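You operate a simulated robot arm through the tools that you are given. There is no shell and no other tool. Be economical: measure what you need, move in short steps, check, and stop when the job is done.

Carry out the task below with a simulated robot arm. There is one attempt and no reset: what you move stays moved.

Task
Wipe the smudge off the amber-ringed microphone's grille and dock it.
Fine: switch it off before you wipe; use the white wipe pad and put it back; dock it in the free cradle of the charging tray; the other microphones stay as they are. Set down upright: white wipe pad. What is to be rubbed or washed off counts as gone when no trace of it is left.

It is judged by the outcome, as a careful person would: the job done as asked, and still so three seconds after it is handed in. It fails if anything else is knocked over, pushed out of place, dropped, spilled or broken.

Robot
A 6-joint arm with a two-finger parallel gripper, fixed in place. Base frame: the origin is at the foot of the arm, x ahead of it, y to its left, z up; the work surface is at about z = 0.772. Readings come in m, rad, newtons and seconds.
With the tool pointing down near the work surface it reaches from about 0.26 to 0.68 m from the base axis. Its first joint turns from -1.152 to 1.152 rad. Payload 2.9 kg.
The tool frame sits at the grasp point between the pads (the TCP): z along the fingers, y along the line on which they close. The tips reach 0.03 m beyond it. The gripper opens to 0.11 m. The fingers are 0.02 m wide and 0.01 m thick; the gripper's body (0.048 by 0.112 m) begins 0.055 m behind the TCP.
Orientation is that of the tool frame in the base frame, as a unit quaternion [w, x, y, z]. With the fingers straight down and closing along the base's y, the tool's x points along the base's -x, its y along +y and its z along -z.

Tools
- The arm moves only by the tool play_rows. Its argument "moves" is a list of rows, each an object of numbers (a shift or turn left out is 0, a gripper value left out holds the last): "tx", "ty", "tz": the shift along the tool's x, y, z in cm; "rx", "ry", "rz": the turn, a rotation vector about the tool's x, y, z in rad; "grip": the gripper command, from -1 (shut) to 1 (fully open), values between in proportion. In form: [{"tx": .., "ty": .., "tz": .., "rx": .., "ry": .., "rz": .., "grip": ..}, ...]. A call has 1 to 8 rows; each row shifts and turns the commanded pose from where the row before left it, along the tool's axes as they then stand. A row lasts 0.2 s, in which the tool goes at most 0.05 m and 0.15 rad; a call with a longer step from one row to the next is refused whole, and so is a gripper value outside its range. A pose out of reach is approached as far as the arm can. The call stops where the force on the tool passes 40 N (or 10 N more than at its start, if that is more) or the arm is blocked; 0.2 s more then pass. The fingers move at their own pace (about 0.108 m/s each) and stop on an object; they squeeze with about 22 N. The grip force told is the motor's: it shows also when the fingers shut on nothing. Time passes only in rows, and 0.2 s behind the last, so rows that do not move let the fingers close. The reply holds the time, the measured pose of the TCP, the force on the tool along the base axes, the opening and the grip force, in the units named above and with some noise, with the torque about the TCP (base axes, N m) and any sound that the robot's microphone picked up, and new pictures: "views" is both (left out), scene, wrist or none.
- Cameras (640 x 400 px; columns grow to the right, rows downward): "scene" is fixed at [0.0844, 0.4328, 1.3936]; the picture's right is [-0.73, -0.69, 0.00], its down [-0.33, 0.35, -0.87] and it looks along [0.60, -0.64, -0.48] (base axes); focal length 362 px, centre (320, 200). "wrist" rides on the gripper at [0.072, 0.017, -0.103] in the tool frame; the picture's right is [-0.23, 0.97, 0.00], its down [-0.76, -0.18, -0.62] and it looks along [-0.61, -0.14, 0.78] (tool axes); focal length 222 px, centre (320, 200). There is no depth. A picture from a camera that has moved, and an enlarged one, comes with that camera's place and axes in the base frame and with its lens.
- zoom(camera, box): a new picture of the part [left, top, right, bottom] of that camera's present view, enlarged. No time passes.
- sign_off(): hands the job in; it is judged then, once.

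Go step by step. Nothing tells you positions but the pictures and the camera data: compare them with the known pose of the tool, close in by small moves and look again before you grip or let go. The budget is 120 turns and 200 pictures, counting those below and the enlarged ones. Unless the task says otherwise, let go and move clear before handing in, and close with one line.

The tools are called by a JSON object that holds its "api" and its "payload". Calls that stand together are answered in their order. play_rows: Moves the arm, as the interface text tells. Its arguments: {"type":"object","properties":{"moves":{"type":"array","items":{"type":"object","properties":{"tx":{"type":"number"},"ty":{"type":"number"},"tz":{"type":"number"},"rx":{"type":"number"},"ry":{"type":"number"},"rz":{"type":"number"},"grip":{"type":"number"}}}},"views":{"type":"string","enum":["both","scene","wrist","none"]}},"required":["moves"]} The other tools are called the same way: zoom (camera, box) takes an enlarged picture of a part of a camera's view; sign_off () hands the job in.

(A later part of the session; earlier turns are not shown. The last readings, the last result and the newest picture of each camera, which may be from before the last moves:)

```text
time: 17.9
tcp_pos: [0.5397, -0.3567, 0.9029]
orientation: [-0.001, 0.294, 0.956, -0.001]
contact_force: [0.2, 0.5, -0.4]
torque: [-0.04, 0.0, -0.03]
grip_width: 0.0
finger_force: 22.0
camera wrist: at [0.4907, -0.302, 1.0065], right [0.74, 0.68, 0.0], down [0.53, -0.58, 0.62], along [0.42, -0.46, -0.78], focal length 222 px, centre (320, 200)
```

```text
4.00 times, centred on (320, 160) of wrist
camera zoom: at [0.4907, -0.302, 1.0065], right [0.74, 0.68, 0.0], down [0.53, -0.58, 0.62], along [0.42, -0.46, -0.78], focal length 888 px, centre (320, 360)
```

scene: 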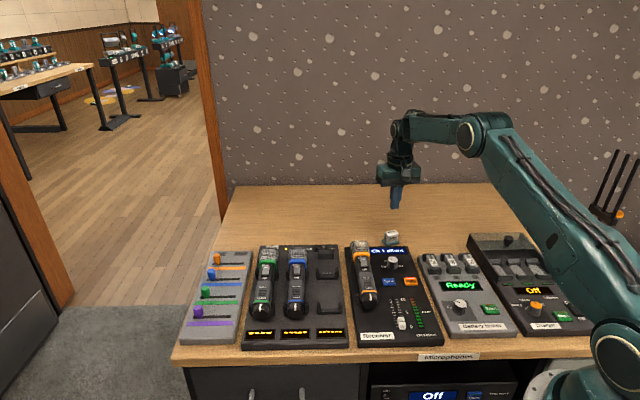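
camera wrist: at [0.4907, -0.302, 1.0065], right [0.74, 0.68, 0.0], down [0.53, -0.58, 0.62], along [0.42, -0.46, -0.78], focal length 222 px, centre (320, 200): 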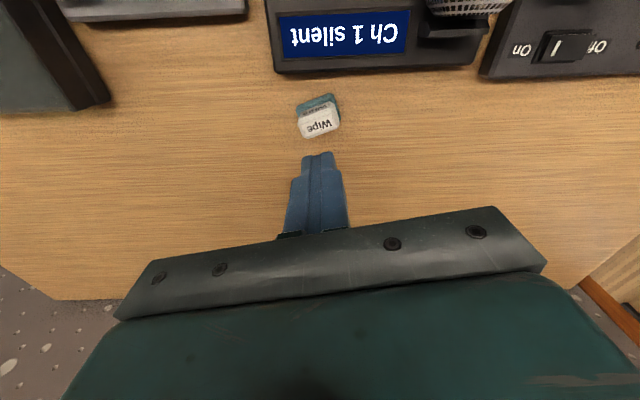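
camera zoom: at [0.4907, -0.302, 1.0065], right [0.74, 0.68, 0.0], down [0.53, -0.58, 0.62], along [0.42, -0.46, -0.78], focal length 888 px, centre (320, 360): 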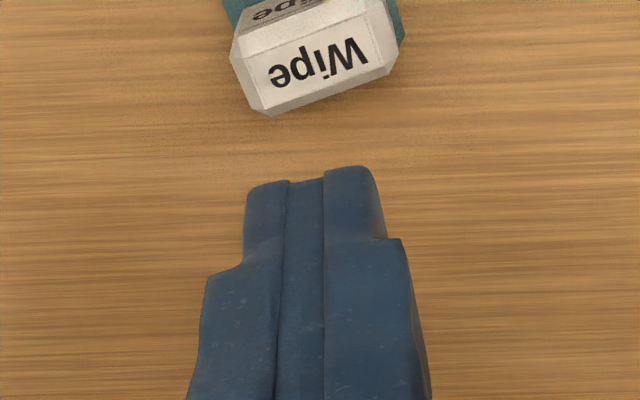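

It slipped off again, with the fingers catching only the pad's rear edge. The two views imply different desk heights, so I'll settle it by touching the desk gently with closed fingers on a free spot beside the pad.

{"api": "play_rows", "payload": {"moves": [{"tx": -0.5, "ty": 3.5}, {"tx": -0.5, "ty": 3.5}, {"tz": 4}, {"tz": 3.5}, {"tz": 1.5}, {}], "views": "wrist"}}

{"api": "zoom", "payload": {"camera": "scene", "box": [350, 185, 440, 265]}}

```text
time: 19.3
tcp_pos: [0.5868, -0.3048, 0.8144]
orientation: [0.001, 0.294, 0.956, 0.0]
contact_force: [-0.1, -0.7, 0.5]
torque: [-0.04, 0.0, 0.0]
grip_width: 0.0
finger_force: 21.7
camera wrist: at [0.5386, -0.2504, 0.9177], right [0.74, 0.68, 0.0], down [0.53, -0.57, 0.62], along [0.42, -0.46, -0.78], focal length 222 px, centre (320, 200)
```

wrist: 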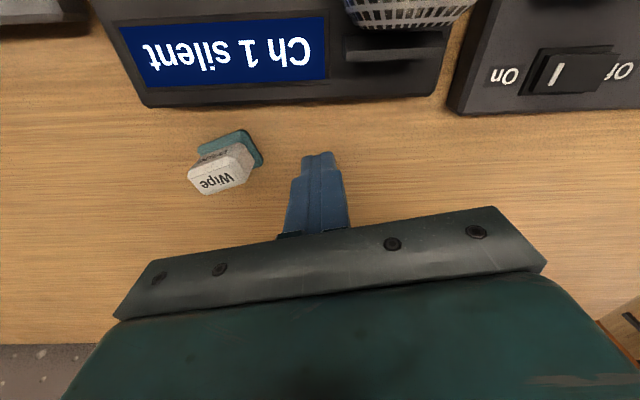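

```text
5.00 times, centred on (395, 225) of scene
camera zoom: at [0.0844, 0.4328, 1.3936], right [-0.73, -0.69, 0.0], down [-0.33, 0.35, -0.87], along [0.6, -0.64, -0.48], focal length 1811 px, centre (-55, 75)
```

zoom: 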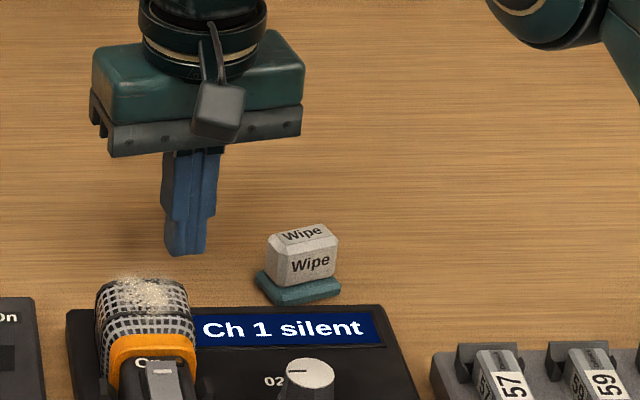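

{"api": "play_rows", "payload": {"moves": [{"tz": 0.6}, {"tz": 0.4}, {"tz": 0.3}, {"tz": 0.3}, {"tz": 0.3}, {"tz": 0.3}, {"tz": 0.3}, {}], "views": "none"}}

{"api": "zoom", "payload": {"camera": "scene", "box": [360, 205, 430, 265]}}

{"api": "zoom", "payload": {"camera": "wrist", "box": [170, 110, 350, 210]}}

```text
time: 21.1
tcp_pos: [0.5861, -0.3042, 0.7885]
orientation: [0.0, 0.293, 0.956, 0.0]
contact_force: [0.4, -0.2, -0.1]
torque: [0.02, 0.01, -0.03]
grip_width: 0.0
finger_force: 22.1
```

```text
6.67 times, centred on (395, 235) of scene
camera zoom: at [0.0844, 0.4328, 1.3936], right [-0.73, -0.69, 0.0], down [-0.33, 0.35, -0.87], along [0.6, -0.64, -0.48], focal length 2414 px, centre (-180, -33)
```

zoom: 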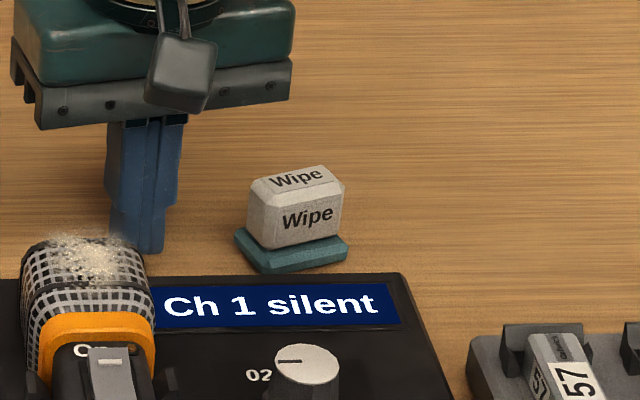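

```text
3.56 times, centred on (260, 160) of wrist
camera zoom: at [0.538, -0.2499, 0.8922], right [0.74, 0.68, 0.0], down [0.53, -0.58, 0.62], along [0.42, -0.46, -0.78], focal length 790 px, centre (533, 342)
```

zoom: 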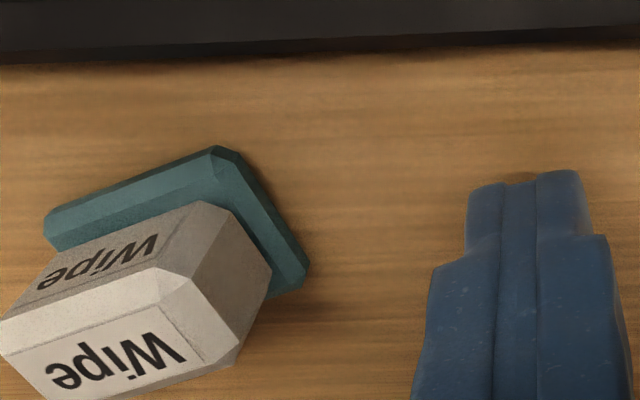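

There's still no contact at nominal tip height 0.7585, so the desk really is lower in tool terms. I'll continue slowly.

{"api": "play_rows", "payload": {"moves": [{"tz": 0.2}, {"tz": 0.2}, {"tz": 0.2}, {"tz": 0.2}, {"tz": 0.2}, {}], "views": "none"}}

{"api": "zoom", "payload": {"camera": "wrist", "box": [170, 110, 350, 210]}}

{"api": "zoom", "payload": {"camera": "scene", "box": [360, 205, 430, 265]}}

```text
time: 22.5
tcp_pos: [0.5865, -0.3054, 0.7798]
orientation: [0.001, 0.295, 0.956, 0.0]
contact_force: [-8.9, 4.1, 15.8]
torque: [0.2, 0.4, 0.04]
grip_width: 0.0002
finger_force: 22.0
```

```text
3.56 times, centred on (260, 160) of wrist
camera zoom: at [0.5377, -0.2505, 0.8836], right [0.74, 0.68, 0.0], down [0.53, -0.57, 0.62], along [0.42, -0.46, -0.78], focal length 790 px, centre (533, 342)
```

zoom: 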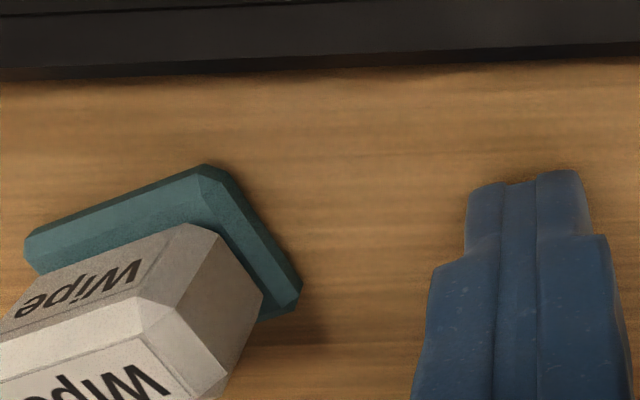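

```text
6.67 times, centred on (395, 235) of scene
camera zoom: at [0.0839, 0.433, 1.3936], right [-0.73, -0.69, 0.0], down [-0.33, 0.35, -0.87], along [0.6, -0.64, -0.48], focal length 2414 px, centre (-180, -33)
```

zoom: 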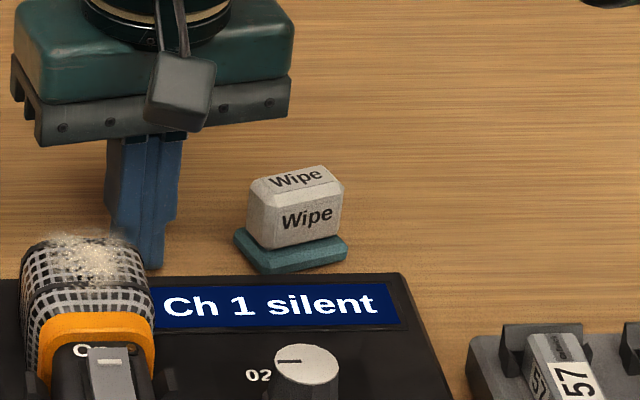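

The desk is at nominal tip height about 0.751. With that, both cameras agree: pad centre (0.542,-0.362), sole 43×30 mm, turned another 8°, original centre about (0.535,-0.374) at 51-52°. I'll realign and descend with the tips just above the sole.

{"api": "play_rows", "payload": {"moves": [{"tz": -3}, {"tz": -3}, {"tx": 0.25, "ty": -3.6, "grip": 0.4}, {"tx": 0.25, "ty": -3.6}, {"rz": -0.145}, {"tz": 1.5}, {"tz": 1.3}, {}], "views": "none"}}

{"api": "zoom", "payload": {"camera": "scene", "box": [360, 205, 430, 265]}}

{"api": "zoom", "payload": {"camera": "wrist", "box": [240, 110, 400, 210]}}

```text
time: 24.3
tcp_pos: [0.5433, -0.3616, 0.8098]
orientation: [0.001, 0.224, 0.975, 0.0]
contact_force: [0.1, 0.8, 0.5]
torque: [-0.01, -0.03, 0.02]
grip_width: 0.0771
finger_force: 0.0
```

```text
6.67 times, centred on (395, 235) of scene
camera zoom: at [0.0844, 0.4328, 1.3936], right [-0.73, -0.69, 0.0], down [-0.33, 0.35, -0.87], along [0.6, -0.64, -0.48], focal length 2414 px, centre (-180, -33)
```

zoom: 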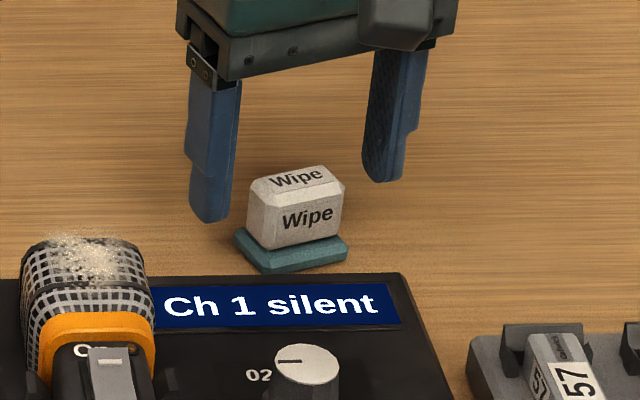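

```text
4.00 times, centred on (320, 160) of wrist
camera zoom: at [0.4864, -0.315, 0.9133], right [0.63, 0.78, 0.0], down [0.61, -0.49, 0.62], along [0.49, -0.39, -0.78], focal length 888 px, centre (320, 360)
```

zoom: 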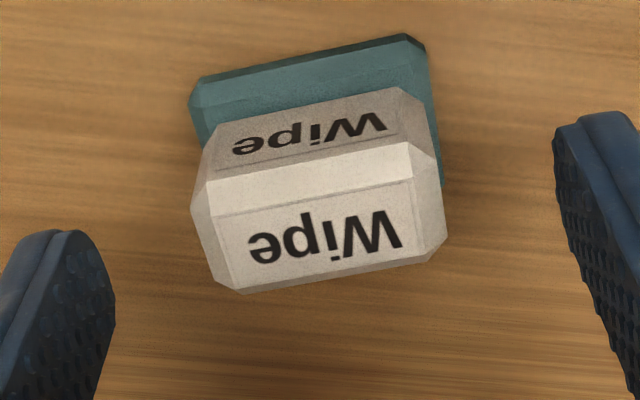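

The pad is now perfectly aligned and centred (front edge at +14.5 mm, sides ±20.7 mm). Descending and closing.

{"api": "play_rows", "payload": {"moves": [{"tz": 1}, {"tz": 0.6}, {"grip": -1}, {}, {}], "views": "none"}}

{"api": "zoom", "payload": {"camera": "scene", "box": [360, 205, 430, 265]}}

{"api": "play_rows", "payload": {"moves": [{"tz": -0.6}, {"tz": -1}, {"tz": -2}, {}], "views": "none"}}

{"api": "zoom", "payload": {"camera": "scene", "box": [360, 185, 430, 265]}}

```text
time: 25.5
tcp_pos: [0.5408, -0.3615, 0.7929]
orientation: [0.0, 0.224, 0.975, 0.0]
contact_force: [0.1, 0.4, 0.4]
torque: [0.01, 0.0, -0.02]
grip_width: 0.0394
finger_force: 21.6
```

```text
6.67 times, centred on (395, 235) of scene
camera zoom: at [0.0844, 0.4328, 1.3936], right [-0.73, -0.69, 0.0], down [-0.33, 0.35, -0.87], along [0.6, -0.64, -0.48], focal length 2414 px, centre (-180, -33)
```

zoom: 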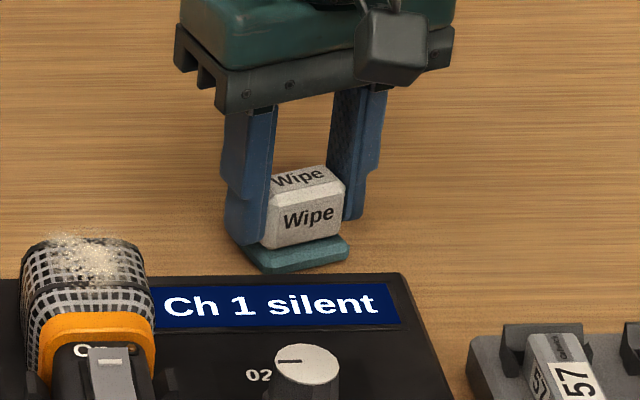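

```text
time: 26.5
tcp_pos: [0.543, -0.3616, 0.8299]
orientation: [0.0, 0.224, 0.975, 0.0]
contact_force: [0.3, 0.6, 0.1]
torque: [-0.02, 0.0, 0.01]
grip_width: 0.0393
finger_force: 22.0
```

```text
5.00 times, centred on (395, 225) of scene
camera zoom: at [0.0844, 0.4328, 1.3936], right [-0.73, -0.69, 0.0], down [-0.33, 0.35, -0.87], along [0.6, -0.64, -0.48], focal length 1811 px, centre (-55, 75)
```

zoom: 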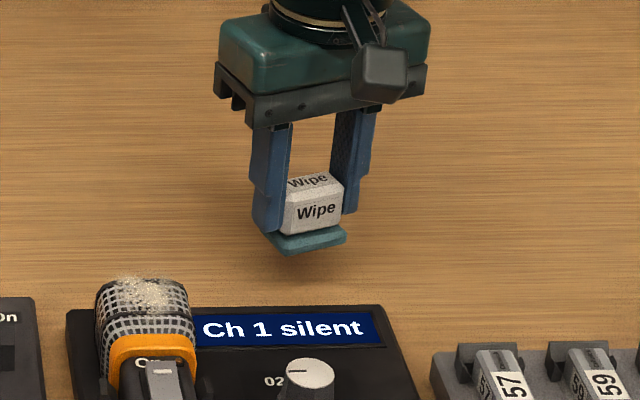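

The pad is held, with its sole bottom 41.5 mm below the TCP. Now a close look at the smudge from both cameras.

{"api": "play_rows", "payload": {"moves": [{"tz": -4}, {"tz": -3, "rz": 0.1}, {"rz": 0.14, "tx": 3}, {"rz": 0.14, "tx": 3}, {"tx": 3}, {}], "views": "wrist"}}

{"api": "zoom", "payload": {"camera": "scene", "box": [345, 230, 395, 280]}}

```text
time: 27.9
tcp_pos: [0.4724, -0.3043, 0.8985]
orientation: [0.001, 0.405, 0.914, 0.0]
contact_force: [0.4, -0.3, -0.8]
torque: [-0.01, 0.03, 0.04]
grip_width: 0.0396
finger_force: 22.1
camera wrist: at [0.4388, -0.2386, 1.0032], right [0.87, 0.49, 0.0], down [0.38, -0.68, 0.62], along [0.3, -0.54, -0.78], focal length 222 px, centre (320, 200)
```

wrist: 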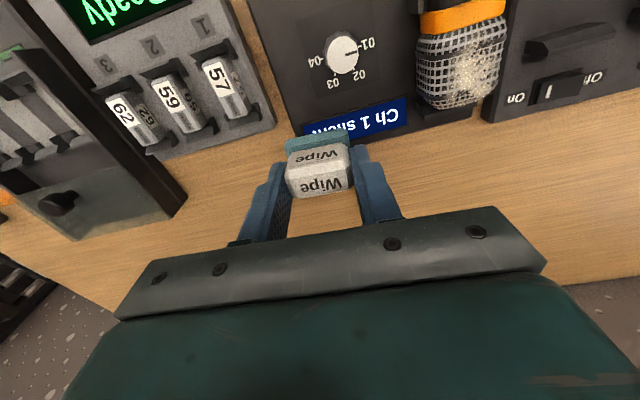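

```text
8.00 times, centred on (370, 255) of scene
camera zoom: at [0.0844, 0.4328, 1.3936], right [-0.73, -0.69, 0.0], down [-0.33, 0.35, -0.87], along [0.6, -0.64, -0.48], focal length 2897 px, centre (-80, -240)
```

zoom: 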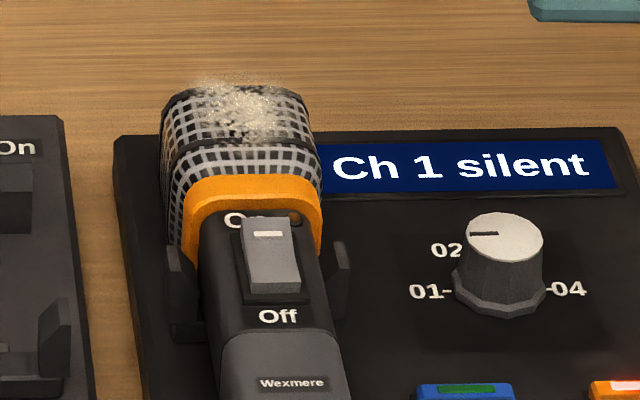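

{"api": "zoom", "payload": {"camera": "wrist", "box": [390, 0, 530, 130]}}

```text
3.08 times, centred on (460, 65) of wrist
camera zoom: at [0.4388, -0.2386, 1.0032], right [0.87, 0.49, 0.0], down [0.38, -0.68, 0.62], along [0.3, -0.54, -0.78], focal length 684 px, centre (-111, 615)
```

zoom: 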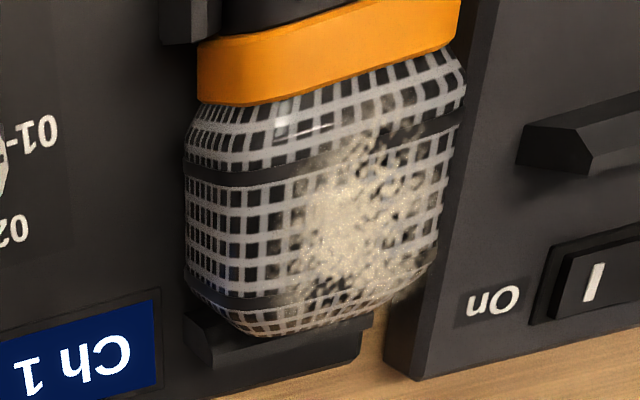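

The smudge is on top of the grille, centred about (0.543,-0.210,0.828), and the mic axis is at about -46°. I'll bring the pad over it, 3 cm above.

{"api": "play_rows", "payload": {"moves": [{"tx": 0.56, "ty": 2.89}, {"tx": 0.56, "ty": 2.89}, {"tx": 0.56, "ty": 2.89}, {"tx": 0.56, "ty": 2.89}, {"rz": -0.035}, {}], "views": "wrist"}}

{"api": "zoom", "payload": {"camera": "scene", "box": [340, 205, 400, 275]}}

```text
time: 29.3
tcp_pos: [0.5429, -0.2096, 0.9014]
orientation: [0.0, 0.387, 0.922, 0.0]
contact_force: [-0.4, -0.1, -1.1]
torque: [0.0, 0.01, 0.03]
grip_width: 0.0394
finger_force: 21.6
camera wrist: at [0.5066, -0.1466, 1.0052], right [0.86, 0.52, 0.0], down [0.4, -0.67, 0.62], along [0.32, -0.53, -0.78], focal length 222 px, centre (320, 200)
```

wrist: 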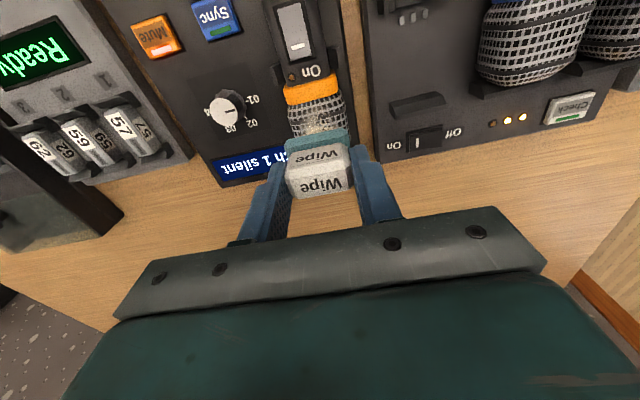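

```text
5.71 times, centred on (370, 240) of scene
camera zoom: at [0.0844, 0.4328, 1.3936], right [-0.73, -0.69, 0.0], down [-0.33, 0.35, -0.87], along [0.6, -0.64, -0.48], focal length 2069 px, centre (34, -29)
```

zoom: 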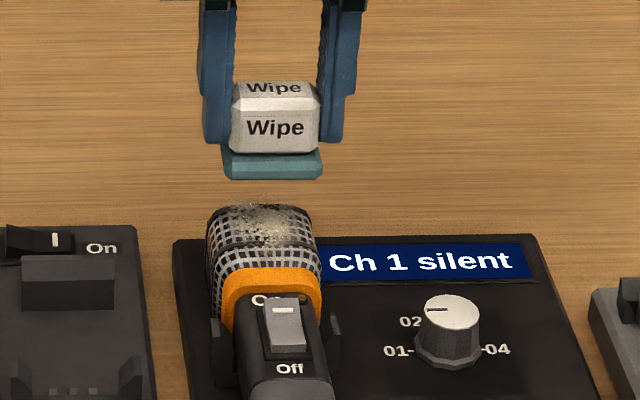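

Well aligned. I'll lower until light contact.

{"api": "play_rows", "payload": {"moves": [{"tz": 1.5}, {"tz": 0.9}, {"tz": 0.3}, {"tz": 0.3}, {"tz": 0.3}, {}], "views": "none"}}

{"api": "zoom", "payload": {"camera": "scene", "box": [340, 215, 400, 285]}}

```text
time: 30.7
tcp_pos: [0.5423, -0.2104, 0.8668]
orientation: [-0.001, 0.389, 0.921, 0.0]
contact_force: [0.6, 0.1, -0.3]
torque: [0.01, 0.01, -0.01]
grip_width: 0.039
finger_force: 22.2
```

```text
5.71 times, centred on (370, 250) of scene
camera zoom: at [0.0844, 0.4328, 1.3936], right [-0.73, -0.69, 0.0], down [-0.33, 0.35, -0.87], along [0.6, -0.64, -0.48], focal length 2069 px, centre (34, -86)
```

zoom: 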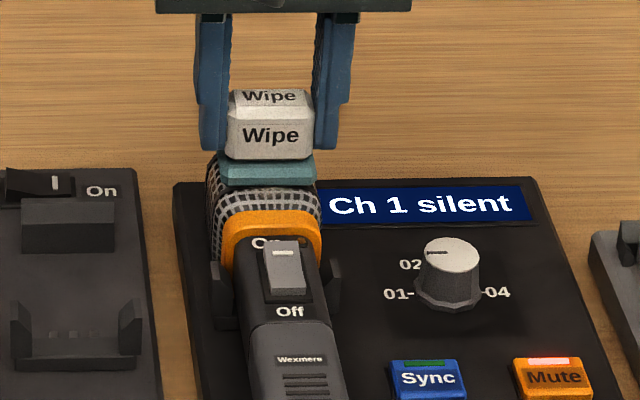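

{"api": "play_rows", "payload": {"moves": [{"tz": 0.2}, {"tz": 0.2}, {}], "views": "none"}}

```text
time: 31.5
tcp_pos: [0.5438, -0.2109, 0.8642]
orientation: [0.003, 0.388, 0.922, 0.0]
contact_force: [-2.7, -0.9, 20.3]
torque: [0.13, 0.3, 0.01]
grip_width: 0.0394
finger_force: 22.4
```

There's firm contact (20 N). I'll ease off slightly and rub back and forth along the grille.

{"api": "play_rows", "payload": {"moves": [{"tz": -0.1}, {"tx": 0.8}, {"tx": 0.6}, {"tx": -0.8}, {"tx": -0.8}, {"tx": -0.8}, {"tx": 0.9}, {"tx": 0.1}], "views": "none"}}

{"api": "play_rows", "payload": {"moves": [{"ty": 0.7}, {"tx": 0.7}, {"tx": -0.8}, {"tx": -0.8}, {"tx": 0.9, "ty": -0.7}, {"ty": -0.7}, {"tx": 0.7}, {"tx": -1.4}], "views": "none"}}

{"api": "play_rows", "payload": {"moves": [{"tx": 0.7, "ty": 0.7}, {"tz": -2}, {"tz": -3}, {"tx": -3}, {"tx": -3}, {}], "views": "wrist"}}

{"api": "zoom", "payload": {"camera": "scene", "box": [345, 230, 395, 280]}}

{"api": "zoom", "payload": {"camera": "wrist", "box": [260, 60, 380, 140]}}

```text
time: 33.3
tcp_pos: [0.5441, -0.212, 0.8637]
orientation: [0.002, 0.388, 0.922, 0.0]
contact_force: [1.2, -2.7, 9.8]
torque: [-0.21, -0.05, 0.03]
grip_width: 0.0391
finger_force: 22.4
```

```text
time: 35.1
tcp_pos: [0.5427, -0.2198, 0.8635]
orientation: [-0.001, 0.388, 0.922, 0.0]
contact_force: [0.4, -0.6, 1.2]
torque: [-0.03, 0.01, -0.02]
grip_width: 0.039
finger_force: 22.6
```

```text
time: 36.5
tcp_pos: [0.586, -0.2515, 0.9124]
orientation: [0.0, 0.388, 0.922, 0.0]
contact_force: [-0.4, 0.0, -0.4]
torque: [-0.02, 0.0, 0.03]
grip_width: 0.0394
finger_force: 21.9
camera wrist: at [0.5491, -0.1887, 1.0162], right [0.86, 0.52, 0.0], down [0.4, -0.67, 0.62], along [0.32, -0.53, -0.78], focal length 222 px, centre (320, 200)
```

wrist: 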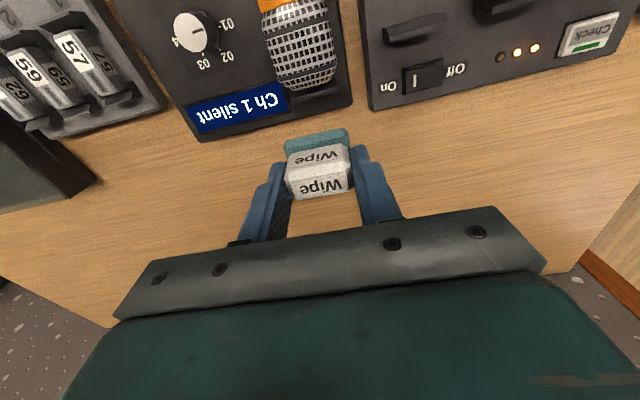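

```text
8.00 times, centred on (370, 255) of scene
camera zoom: at [0.0844, 0.4328, 1.3936], right [-0.73, -0.69, 0.0], down [-0.33, 0.35, -0.87], along [0.6, -0.64, -0.48], focal length 2897 px, centre (-80, -240)
```

zoom: 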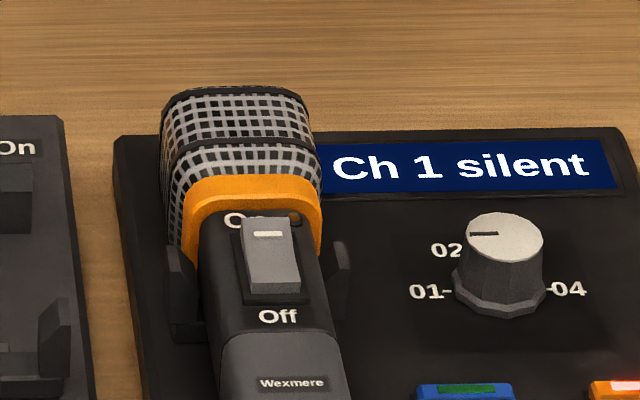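

```text
5.00 times, centred on (320, 100) of wrist
camera zoom: at [0.5491, -0.1887, 1.0162], right [0.86, 0.52, 0.0], down [0.4, -0.67, 0.62], along [0.32, -0.53, -0.78], focal length 1111 px, centre (320, 700)
```

zoom: 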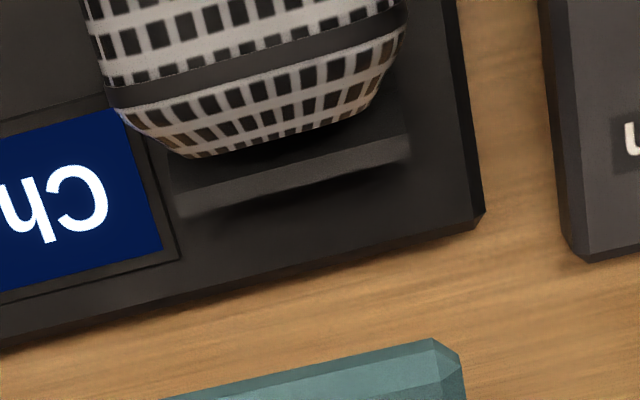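

{"api": "zoom", "payload": {"camera": "wrist", "box": [250, 0, 350, 100]}}

{"api": "zoom", "payload": {"camera": "scene", "box": [355, 235, 380, 260]}}

```text
4.00 times, centred on (300, 50) of wrist
camera zoom: at [0.5491, -0.1887, 1.0162], right [0.86, 0.52, 0.0], down [0.4, -0.67, 0.62], along [0.32, -0.53, -0.78], focal length 888 px, centre (400, 800)
```

zoom: 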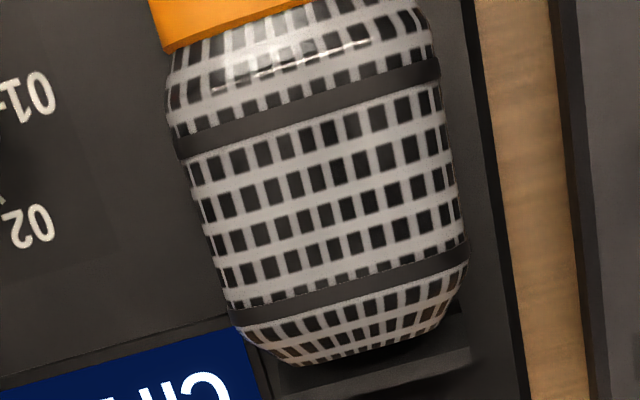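

```text
16.00 times, centred on (368, 248) of scene
camera zoom: at [0.0844, 0.4328, 1.3936], right [-0.73, -0.69, 0.0], down [-0.33, 0.35, -0.87], along [0.6, -0.64, -0.48], focal length 5794 px, centre (-440, -560)
```

zoom: 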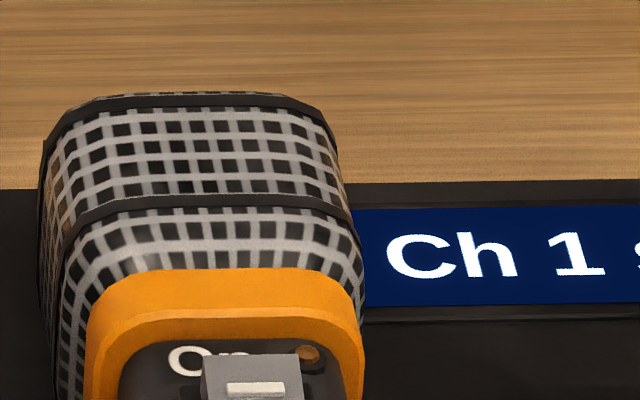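

The grille is clean. I'll carry the pad back to its original spot, about (0.5345,-0.3747) at 51.5°.

{"api": "play_rows", "payload": {"moves": [{"tx": -1.3, "ty": -3.07}, {"tx": -1.3, "ty": -3.07}, {"tx": -1.3, "ty": -3.07}, {"tx": -1.3, "ty": -3.07}, {"rz": -0.125}, {"tz": 4}, {"tz": 4}, {}], "views": "none"}}

{"api": "zoom", "payload": {"camera": "scene", "box": [375, 205, 435, 255]}}

```text
time: 38.3
tcp_pos: [0.5338, -0.3782, 0.8325]
orientation: [0.001, 0.33, 0.944, 0.0]
contact_force: [-0.1, -0.5, -0.9]
torque: [-0.01, -0.01, 0.0]
grip_width: 0.0393
finger_force: 22.0
```

```text
8.00 times, centred on (405, 230) of scene
camera zoom: at [0.0844, 0.4328, 1.3936], right [-0.73, -0.69, 0.0], down [-0.33, 0.35, -0.87], along [0.6, -0.64, -0.48], focal length 2897 px, centre (-360, -40)
```

zoom: 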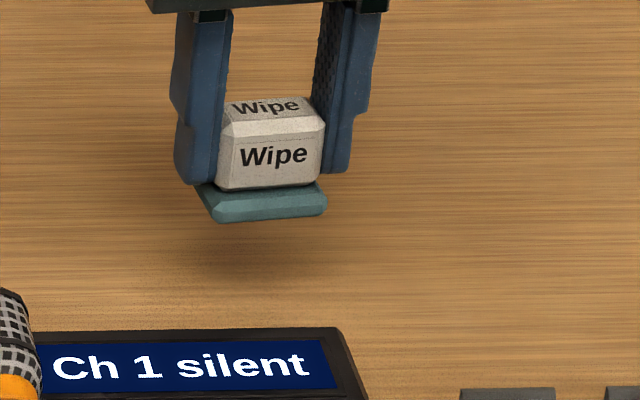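

By image comparison, the pad needs about 9 mm +y and 5 mm +x to match its original picture position. I'll shift and descend to just above the desk.

{"api": "play_rows", "payload": {"moves": [{"tx": 0.5, "ty": 0.85, "tz": 1.5}, {"tz": 1.7}, {}], "views": "none"}}

{"api": "zoom", "payload": {"camera": "scene", "box": [375, 205, 435, 255]}}

```text
time: 39.1
tcp_pos: [0.5351, -0.3684, 0.8027]
orientation: [0.001, 0.329, 0.944, 0.0]
contact_force: [-0.1, -0.5, -0.8]
torque: [0.02, 0.01, -0.01]
grip_width: 0.0395
finger_force: 22.2
```

```text
8.00 times, centred on (405, 230) of scene
camera zoom: at [0.0844, 0.4328, 1.3936], right [-0.73, -0.69, 0.0], down [-0.33, 0.35, -0.87], along [0.6, -0.64, -0.48], focal length 2897 px, centre (-360, -40)
```

zoom: 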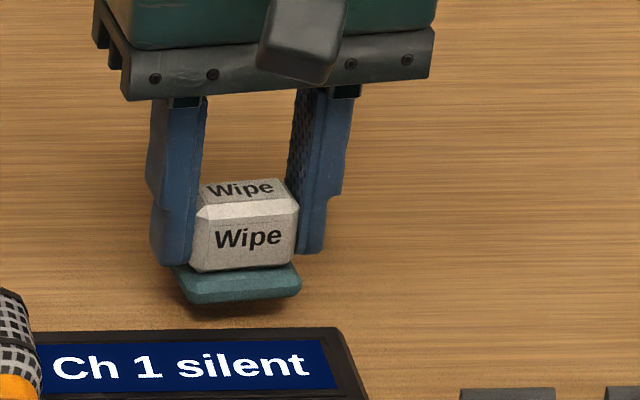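

It matches. Lowering the last 1 cm, then releasing.

{"api": "play_rows", "payload": {"moves": [{"ty": -0.1, "tz": 0.5}, {"tz": 0.3}, {"tz": 0.2}, {}], "views": "none"}}

```text
time: 40.1
tcp_pos: [0.535, -0.3683, 0.7921]
orientation: [0.002, 0.33, 0.944, 0.0]
contact_force: [0.5, -0.7, -0.1]
torque: [0.02, 0.01, -0.01]
grip_width: 0.0393
finger_force: 22.0
```

{"api": "play_rows", "payload": {"moves": [{"tz": 0.15}, {"tz": 0.1}, {}], "views": "none"}}

{"api": "zoom", "payload": {"camera": "scene", "box": [375, 205, 435, 255]}}

```text
time: 40.9
tcp_pos: [0.5342, -0.3682, 0.7913]
orientation: [0.003, 0.33, 0.944, -0.001]
contact_force: [-4.4, 1.5, 18.2]
torque: [-0.12, -0.02, -0.01]
grip_width: 0.0392
finger_force: 22.4
```

```text
8.00 times, centred on (405, 230) of scene
camera zoom: at [0.084, 0.433, 1.3936], right [-0.73, -0.69, 0.0], down [-0.33, 0.35, -0.87], along [0.6, -0.64, -0.48], focal length 2897 px, centre (-360, -40)
```

zoom: 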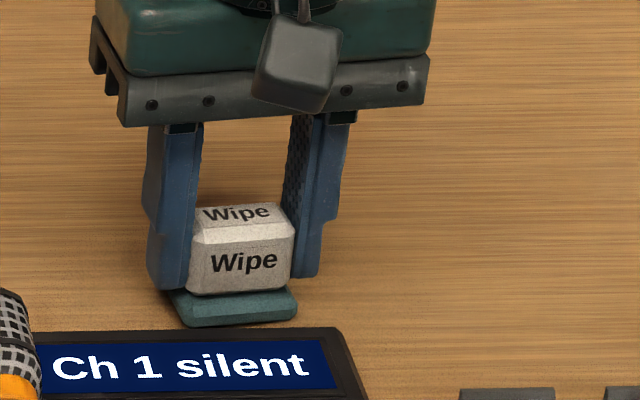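

The sole is on the desk within about 2-3 mm of its original spot. Releasing and lifting clear.

{"api": "play_rows", "payload": {"moves": [{"tz": -0.15}, {"grip": 0.4}, {}, {"tz": -3}, {"tz": -4}, {"tz": -4}, {}], "views": "wrist"}}

{"api": "zoom", "payload": {"camera": "scene", "box": [375, 205, 435, 255]}}

```text
time: 42.5
tcp_pos: [0.5342, -0.3677, 0.9037]
orientation: [0.001, 0.329, 0.944, 0.0]
contact_force: [-0.5, -0.4, -0.1]
torque: [0.01, -0.03, 0.02]
grip_width: 0.0771
finger_force: 0.2
camera wrist: at [0.4899, -0.3096, 1.0079], right [0.78, 0.62, 0.0], down [0.48, -0.61, 0.62], along [0.39, -0.49, -0.78], focal length 222 px, centre (320, 200)
```

wrist: 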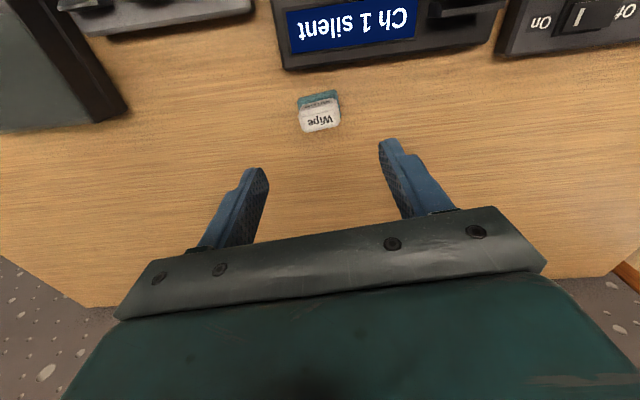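

```text
8.00 times, centred on (405, 230) of scene
camera zoom: at [0.0844, 0.4328, 1.3936], right [-0.73, -0.69, 0.0], down [-0.33, 0.35, -0.87], along [0.6, -0.64, -0.48], focal length 2897 px, centre (-360, -40)
```

zoom: 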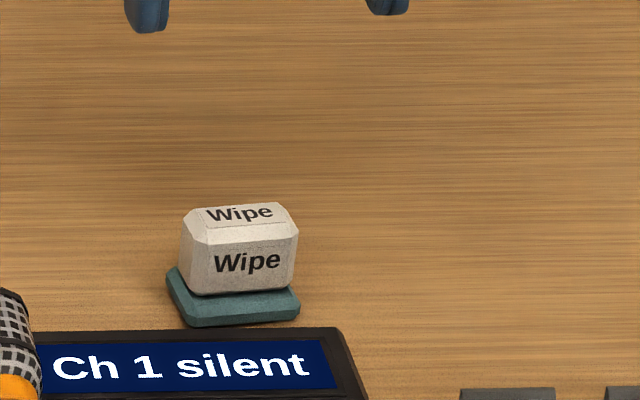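

The pad is back in place, upright. Now I'll go above the mic's handle to look before grasping.

{"api": "play_rows", "payload": {"moves": [{"tx": 3.28, "ty": 2.41, "tz": -1, "grip": 0.4}, {"tx": 3.28, "ty": 2.41, "tz": -1}, {"tx": 3.28, "ty": 2.41, "tz": -1}, {"tx": 3.28, "ty": 2.41}, {"tx": 3.28, "ty": 2.41}, {"tx": 3.28, "ty": 2.41}, {"rz": 0.13}, {}], "views": "wrist"}}

{"api": "zoom", "payload": {"camera": "wrist", "box": [240, 40, 400, 200]}}

{"api": "zoom", "payload": {"camera": "scene", "box": [335, 235, 405, 315]}}

```text
time: 44.3
tcp_pos: [0.4706, -0.1332, 0.932]
orientation: [0.001, 0.39, 0.921, 0.0]
contact_force: [0.7, -0.7, 0.0]
torque: [0.01, -0.02, 0.01]
grip_width: 0.077
finger_force: 0.0
camera wrist: at [0.4344, -0.0693, 1.0346], right [0.86, 0.51, 0.0], down [0.4, -0.67, 0.62], along [0.32, -0.54, -0.78], focal length 222 px, centre (320, 200)
```

wrist: 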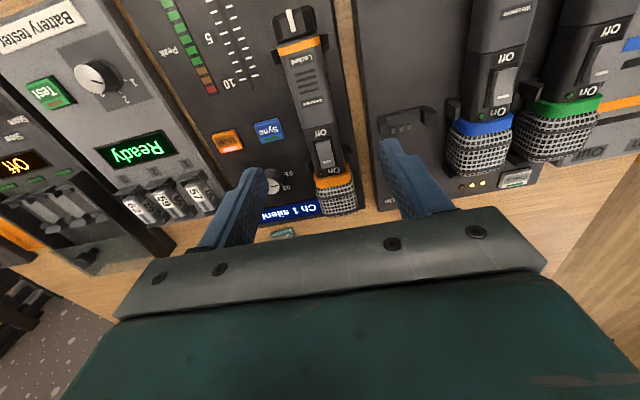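

```text
2.50 times, centred on (320, 120) of wrist
camera zoom: at [0.4344, -0.0693, 1.0346], right [0.86, 0.51, 0.0], down [0.4, -0.67, 0.62], along [0.32, -0.54, -0.78], focal length 555 px, centre (320, 400)
```

zoom: 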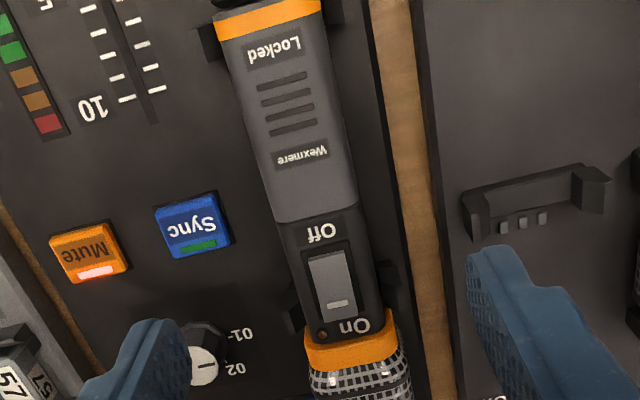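

```text
5.00 times, centred on (370, 275) of scene
camera zoom: at [0.0844, 0.4328, 1.3936], right [-0.73, -0.69, 0.0], down [-0.33, 0.35, -0.87], along [0.6, -0.64, -0.48], focal length 1811 px, centre (70, -175)
```

zoom: 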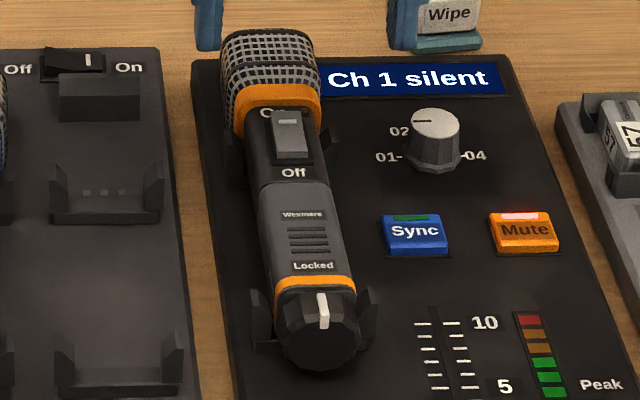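

The mic axis lies along tool x, offset -1.5 mm in y. I'll grip about 2 cm towards the grille, between the cradle prongs; first descend partway.

{"api": "play_rows", "payload": {"moves": [{"tx": -2.0, "ty": -0.15}, {"tz": 4}, {"tz": 3}, {}], "views": "wrist"}}

{"api": "zoom", "payload": {"camera": "wrist", "box": [220, 80, 420, 220]}}

{"api": "zoom", "payload": {"camera": "scene", "box": [335, 225, 405, 305]}}

```text
time: 45.3
tcp_pos: [0.4842, -0.1482, 0.8619]
orientation: [0.0, 0.39, 0.921, 0.0]
contact_force: [-0.7, -0.5, -0.4]
torque: [0.0, -0.01, -0.01]
grip_width: 0.0769
finger_force: 0.0
camera wrist: at [0.4482, -0.0844, 0.9652], right [0.86, 0.51, 0.0], down [0.4, -0.67, 0.62], along [0.32, -0.53, -0.78], focal length 222 px, centre (320, 200)
```

wrist: 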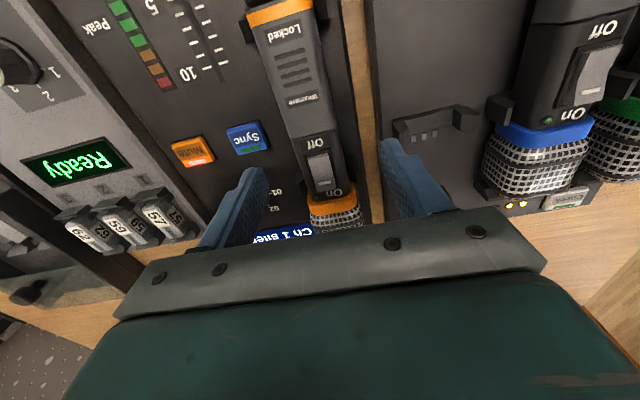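

```text
2.86 times, centred on (320, 150) of wrist
camera zoom: at [0.4482, -0.0844, 0.9652], right [0.86, 0.51, 0.0], down [0.4, -0.67, 0.62], along [0.32, -0.53, -0.78], focal length 635 px, centre (320, 343)
```

zoom: 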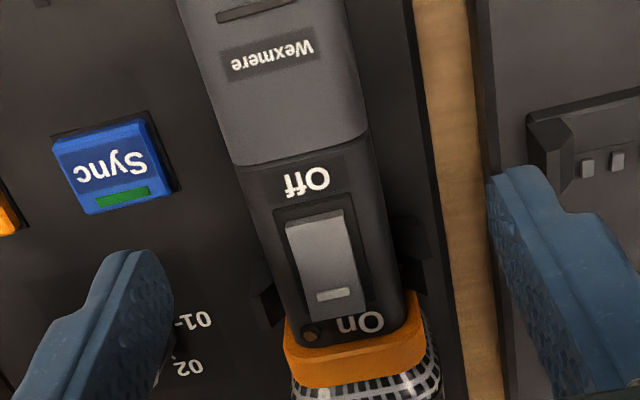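

```text
5.00 times, centred on (370, 265) of scene
camera zoom: at [0.0844, 0.4328, 1.3936], right [-0.73, -0.69, 0.0], down [-0.33, 0.35, -0.87], along [0.6, -0.64, -0.48], focal length 1811 px, centre (70, -125)
```

zoom: 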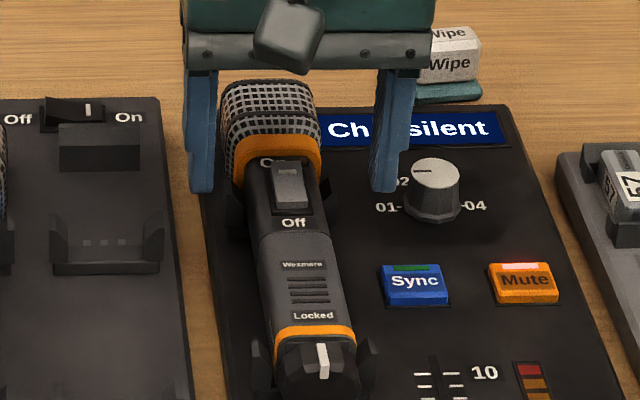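

Clear of the prongs and knob. I'll narrow the opening slightly and descend to grip height.

{"api": "play_rows", "payload": {"moves": [{"tz": 1.5, "grip": 0.2}, {"tz": 1.5}, {"tz": 1.2}, {}], "views": "none"}}

{"api": "zoom", "payload": {"camera": "scene", "box": [335, 225, 405, 305]}}

{"api": "zoom", "payload": {"camera": "wrist", "box": [220, 80, 420, 220]}}

```text
time: 46.3
tcp_pos: [0.4845, -0.1468, 0.8186]
orientation: [0.002, 0.391, 0.92, 0.001]
contact_force: [0.3, 0.0, -0.3]
torque: [-0.01, 0.0, 0.02]
grip_width: 0.0662
finger_force: 0.0
```

```text
5.00 times, centred on (370, 265) of scene
camera zoom: at [0.0844, 0.4328, 1.3936], right [-0.73, -0.69, 0.0], down [-0.33, 0.35, -0.87], along [0.6, -0.64, -0.48], focal length 1811 px, centre (70, -125)
```

zoom: 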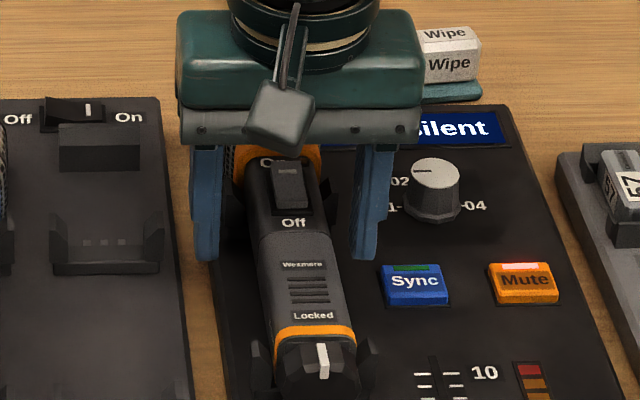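

```text
2.86 times, centred on (320, 150) of wrist
camera zoom: at [0.4485, -0.083, 0.9233], right [0.86, 0.51, 0.0], down [0.4, -0.67, 0.62], along [0.32, -0.53, -0.78], focal length 635 px, centre (320, 343)
```

zoom: 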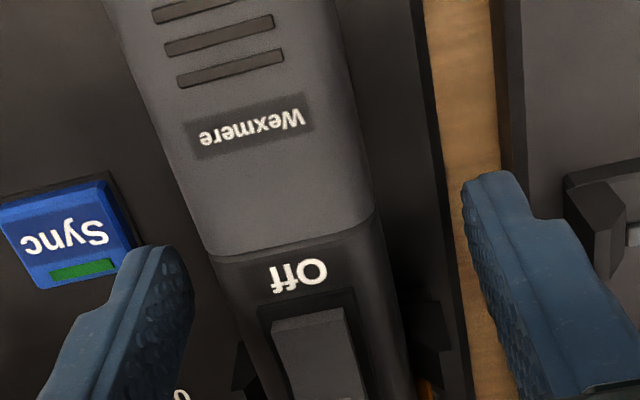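

The mic is centred between the fingers. Closing.

{"api": "play_rows", "payload": {"moves": [{"grip": -1}, {}, {}], "views": "none"}}

{"api": "play_rows", "payload": {"moves": [{"tz": -0.5}, {"tz": -1}, {"tz": -1.5}, {}], "views": "wrist"}}

{"api": "zoom", "payload": {"camera": "scene", "box": [325, 215, 415, 315]}}

```text
time: 47.1
tcp_pos: [0.4842, -0.1471, 0.8198]
orientation: [0.0, 0.392, 0.92, -0.001]
contact_force: [-8.8, -11.3, 2.5]
torque: [-0.26, 0.24, 0.42]
grip_width: 0.0363
finger_force: 22.0
```

```text
time: 48.1
tcp_pos: [0.4838, -0.1467, 0.85]
orientation: [0.002, 0.39, 0.921, 0.001]
contact_force: [0.0, -0.3, -3.3]
torque: [0.04, 0.08, 0.02]
grip_width: 0.0359
finger_force: 22.4
camera wrist: at [0.4474, -0.0831, 0.9542], right [0.86, 0.51, 0.0], down [0.4, -0.67, 0.62], along [0.32, -0.53, -0.78], focal length 222 px, centre (320, 200)
```

wrist: 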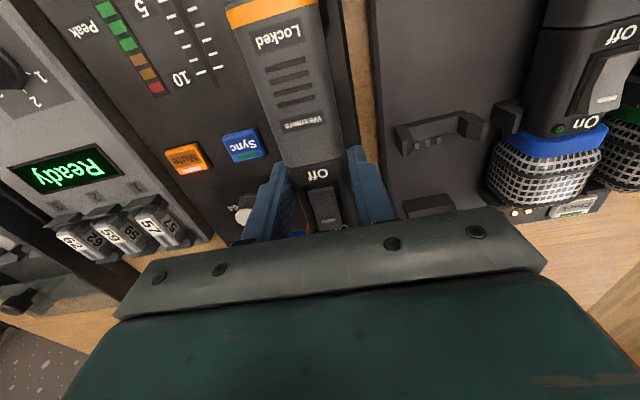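

```text
4.00 times, centred on (370, 265) of scene
camera zoom: at [0.0844, 0.4328, 1.3936], right [-0.73, -0.69, 0.0], down [-0.33, 0.35, -0.87], along [0.6, -0.64, -0.48], focal length 1449 px, centre (120, -60)
```

zoom: 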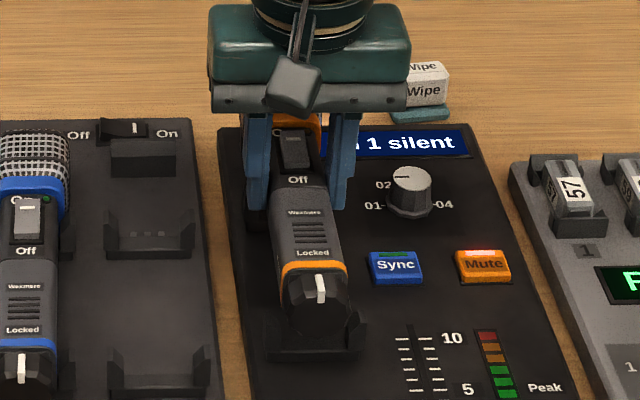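

The mic is held level. I computed the dock pose from the blue and green mics' column spacing, giving a target TCP about (0.531,-0.068) at the same height, turned about 1°. I'll lift and carry it above the free cradle.

{"api": "play_rows", "payload": {"moves": [{"tz": -2.5}, {"tz": -2.5}, {"tx": 0.6, "ty": 2.2}, {"tx": 0.6, "ty": 2.2}, {"tx": 0.6, "ty": 2.2}, {"tx": 0.6, "ty": 2.25}, {"rz": -0.02}, {}]}}

{"api": "zoom", "payload": {"camera": "scene", "box": [275, 215, 375, 325]}}

{"api": "zoom", "payload": {"camera": "wrist", "box": [220, 20, 420, 220]}}

```text
time: 49.9
tcp_pos: [0.5297, -0.0678, 0.8982]
orientation: [-0.001, 0.382, 0.924, 0.0]
contact_force: [0.4, 0.7, -3.7]
torque: [0.01, 0.04, -0.01]
grip_width: 0.036
finger_force: 22.7
camera wrist: at [0.493, -0.0047, 1.0024], right [0.85, 0.53, 0.0], down [0.41, -0.66, 0.62], along [0.33, -0.53, -0.78], focal length 222 px, centre (320, 200)
```

scene: 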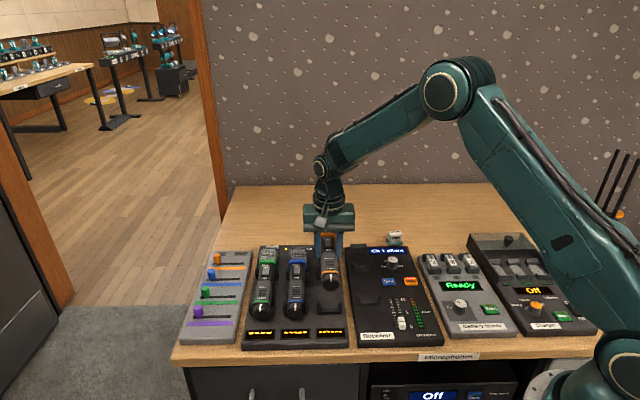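
wrist: 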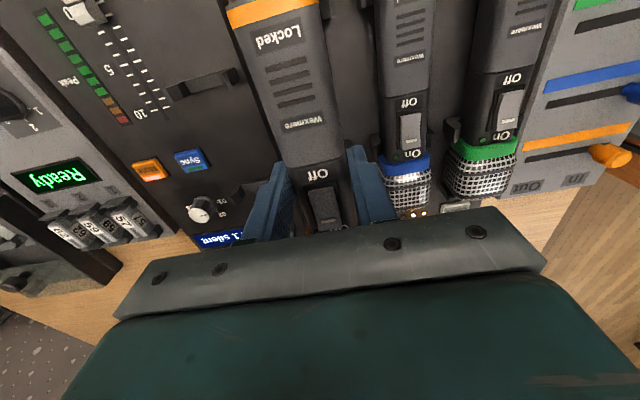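

```text
3.64 times, centred on (325, 270) of scene
camera zoom: at [0.0845, 0.4328, 1.3936], right [-0.73, -0.69, 0.0], down [-0.33, 0.35, -0.87], along [0.6, -0.64, -0.48], focal length 1317 px, centre (302, -54)
```

zoom: 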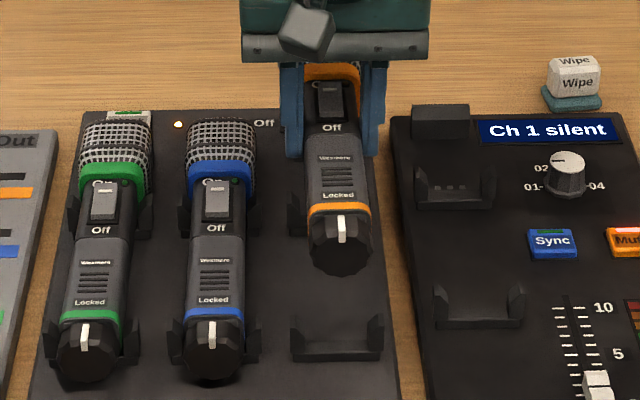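

```text
2.00 times, centred on (320, 120) of wrist
camera zoom: at [0.493, -0.0047, 1.0024], right [0.85, 0.53, 0.0], down [0.41, -0.66, 0.62], along [0.33, -0.53, -0.78], focal length 444 px, centre (320, 360)
```

zoom: 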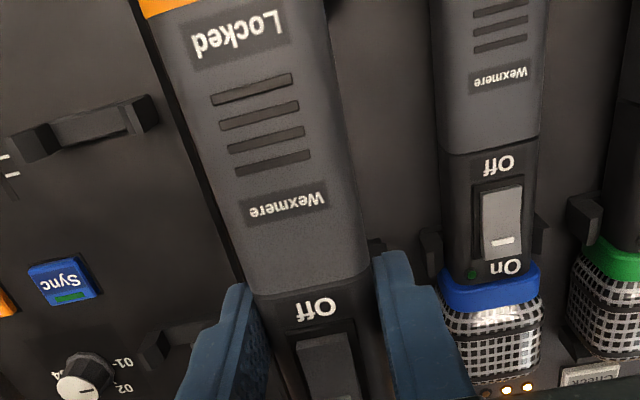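

The projection matches the picture exactly. The dock needs about 3.5 mm more towards the tail and 1 mm sideways. I'll adjust and lower to about 2 cm above the seat.

{"api": "play_rows", "payload": {"moves": [{"tx": 0.35, "ty": -0.1}, {"tz": 3}, {"tz": 2.7}, {}], "views": "wrist"}}

{"api": "zoom", "payload": {"camera": "scene", "box": [285, 235, 355, 325]}}

{"api": "zoom", "payload": {"camera": "wrist", "box": [220, 0, 460, 220]}}

```text
time: 50.9
tcp_pos: [0.5273, -0.0638, 0.8413]
orientation: [0.002, 0.382, 0.924, 0.0]
contact_force: [0.3, 1.1, -2.7]
torque: [0.03, -0.04, 0.08]
grip_width: 0.0356
finger_force: 22.1
camera wrist: at [0.489, -0.0021, 0.9458], right [0.85, 0.53, 0.0], down [0.41, -0.66, 0.62], along [0.33, -0.53, -0.78], focal length 222 px, centre (320, 200)
```

wrist: 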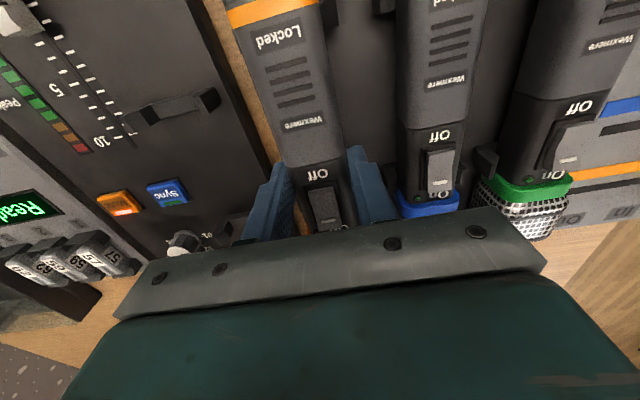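

```text
4.44 times, centred on (320, 280) of scene
camera zoom: at [0.0844, 0.4328, 1.3936], right [-0.73, -0.69, 0.0], down [-0.33, 0.35, -0.87], along [0.6, -0.64, -0.48], focal length 1610 px, centre (320, -156)
```

zoom: 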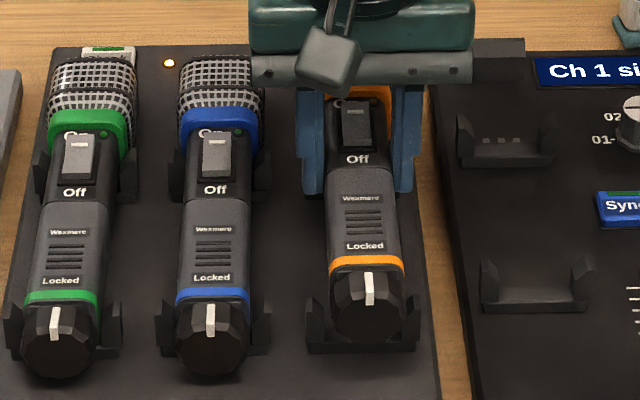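

```text
1.82 times, centred on (340, 110) of wrist
camera zoom: at [0.489, -0.0021, 0.9458], right [0.85, 0.53, 0.0], down [0.41, -0.66, 0.62], along [0.33, -0.53, -0.78], focal length 404 px, centre (284, 364)
```

zoom: 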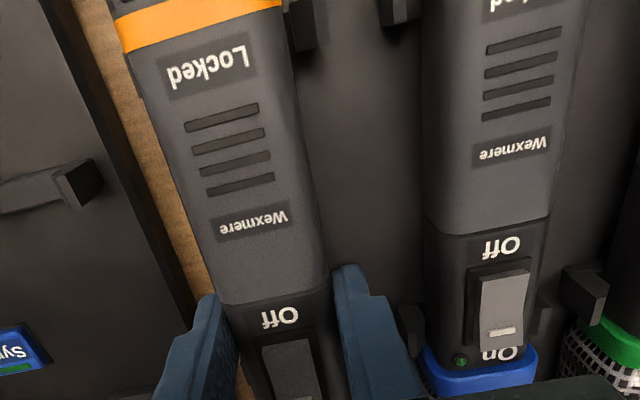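

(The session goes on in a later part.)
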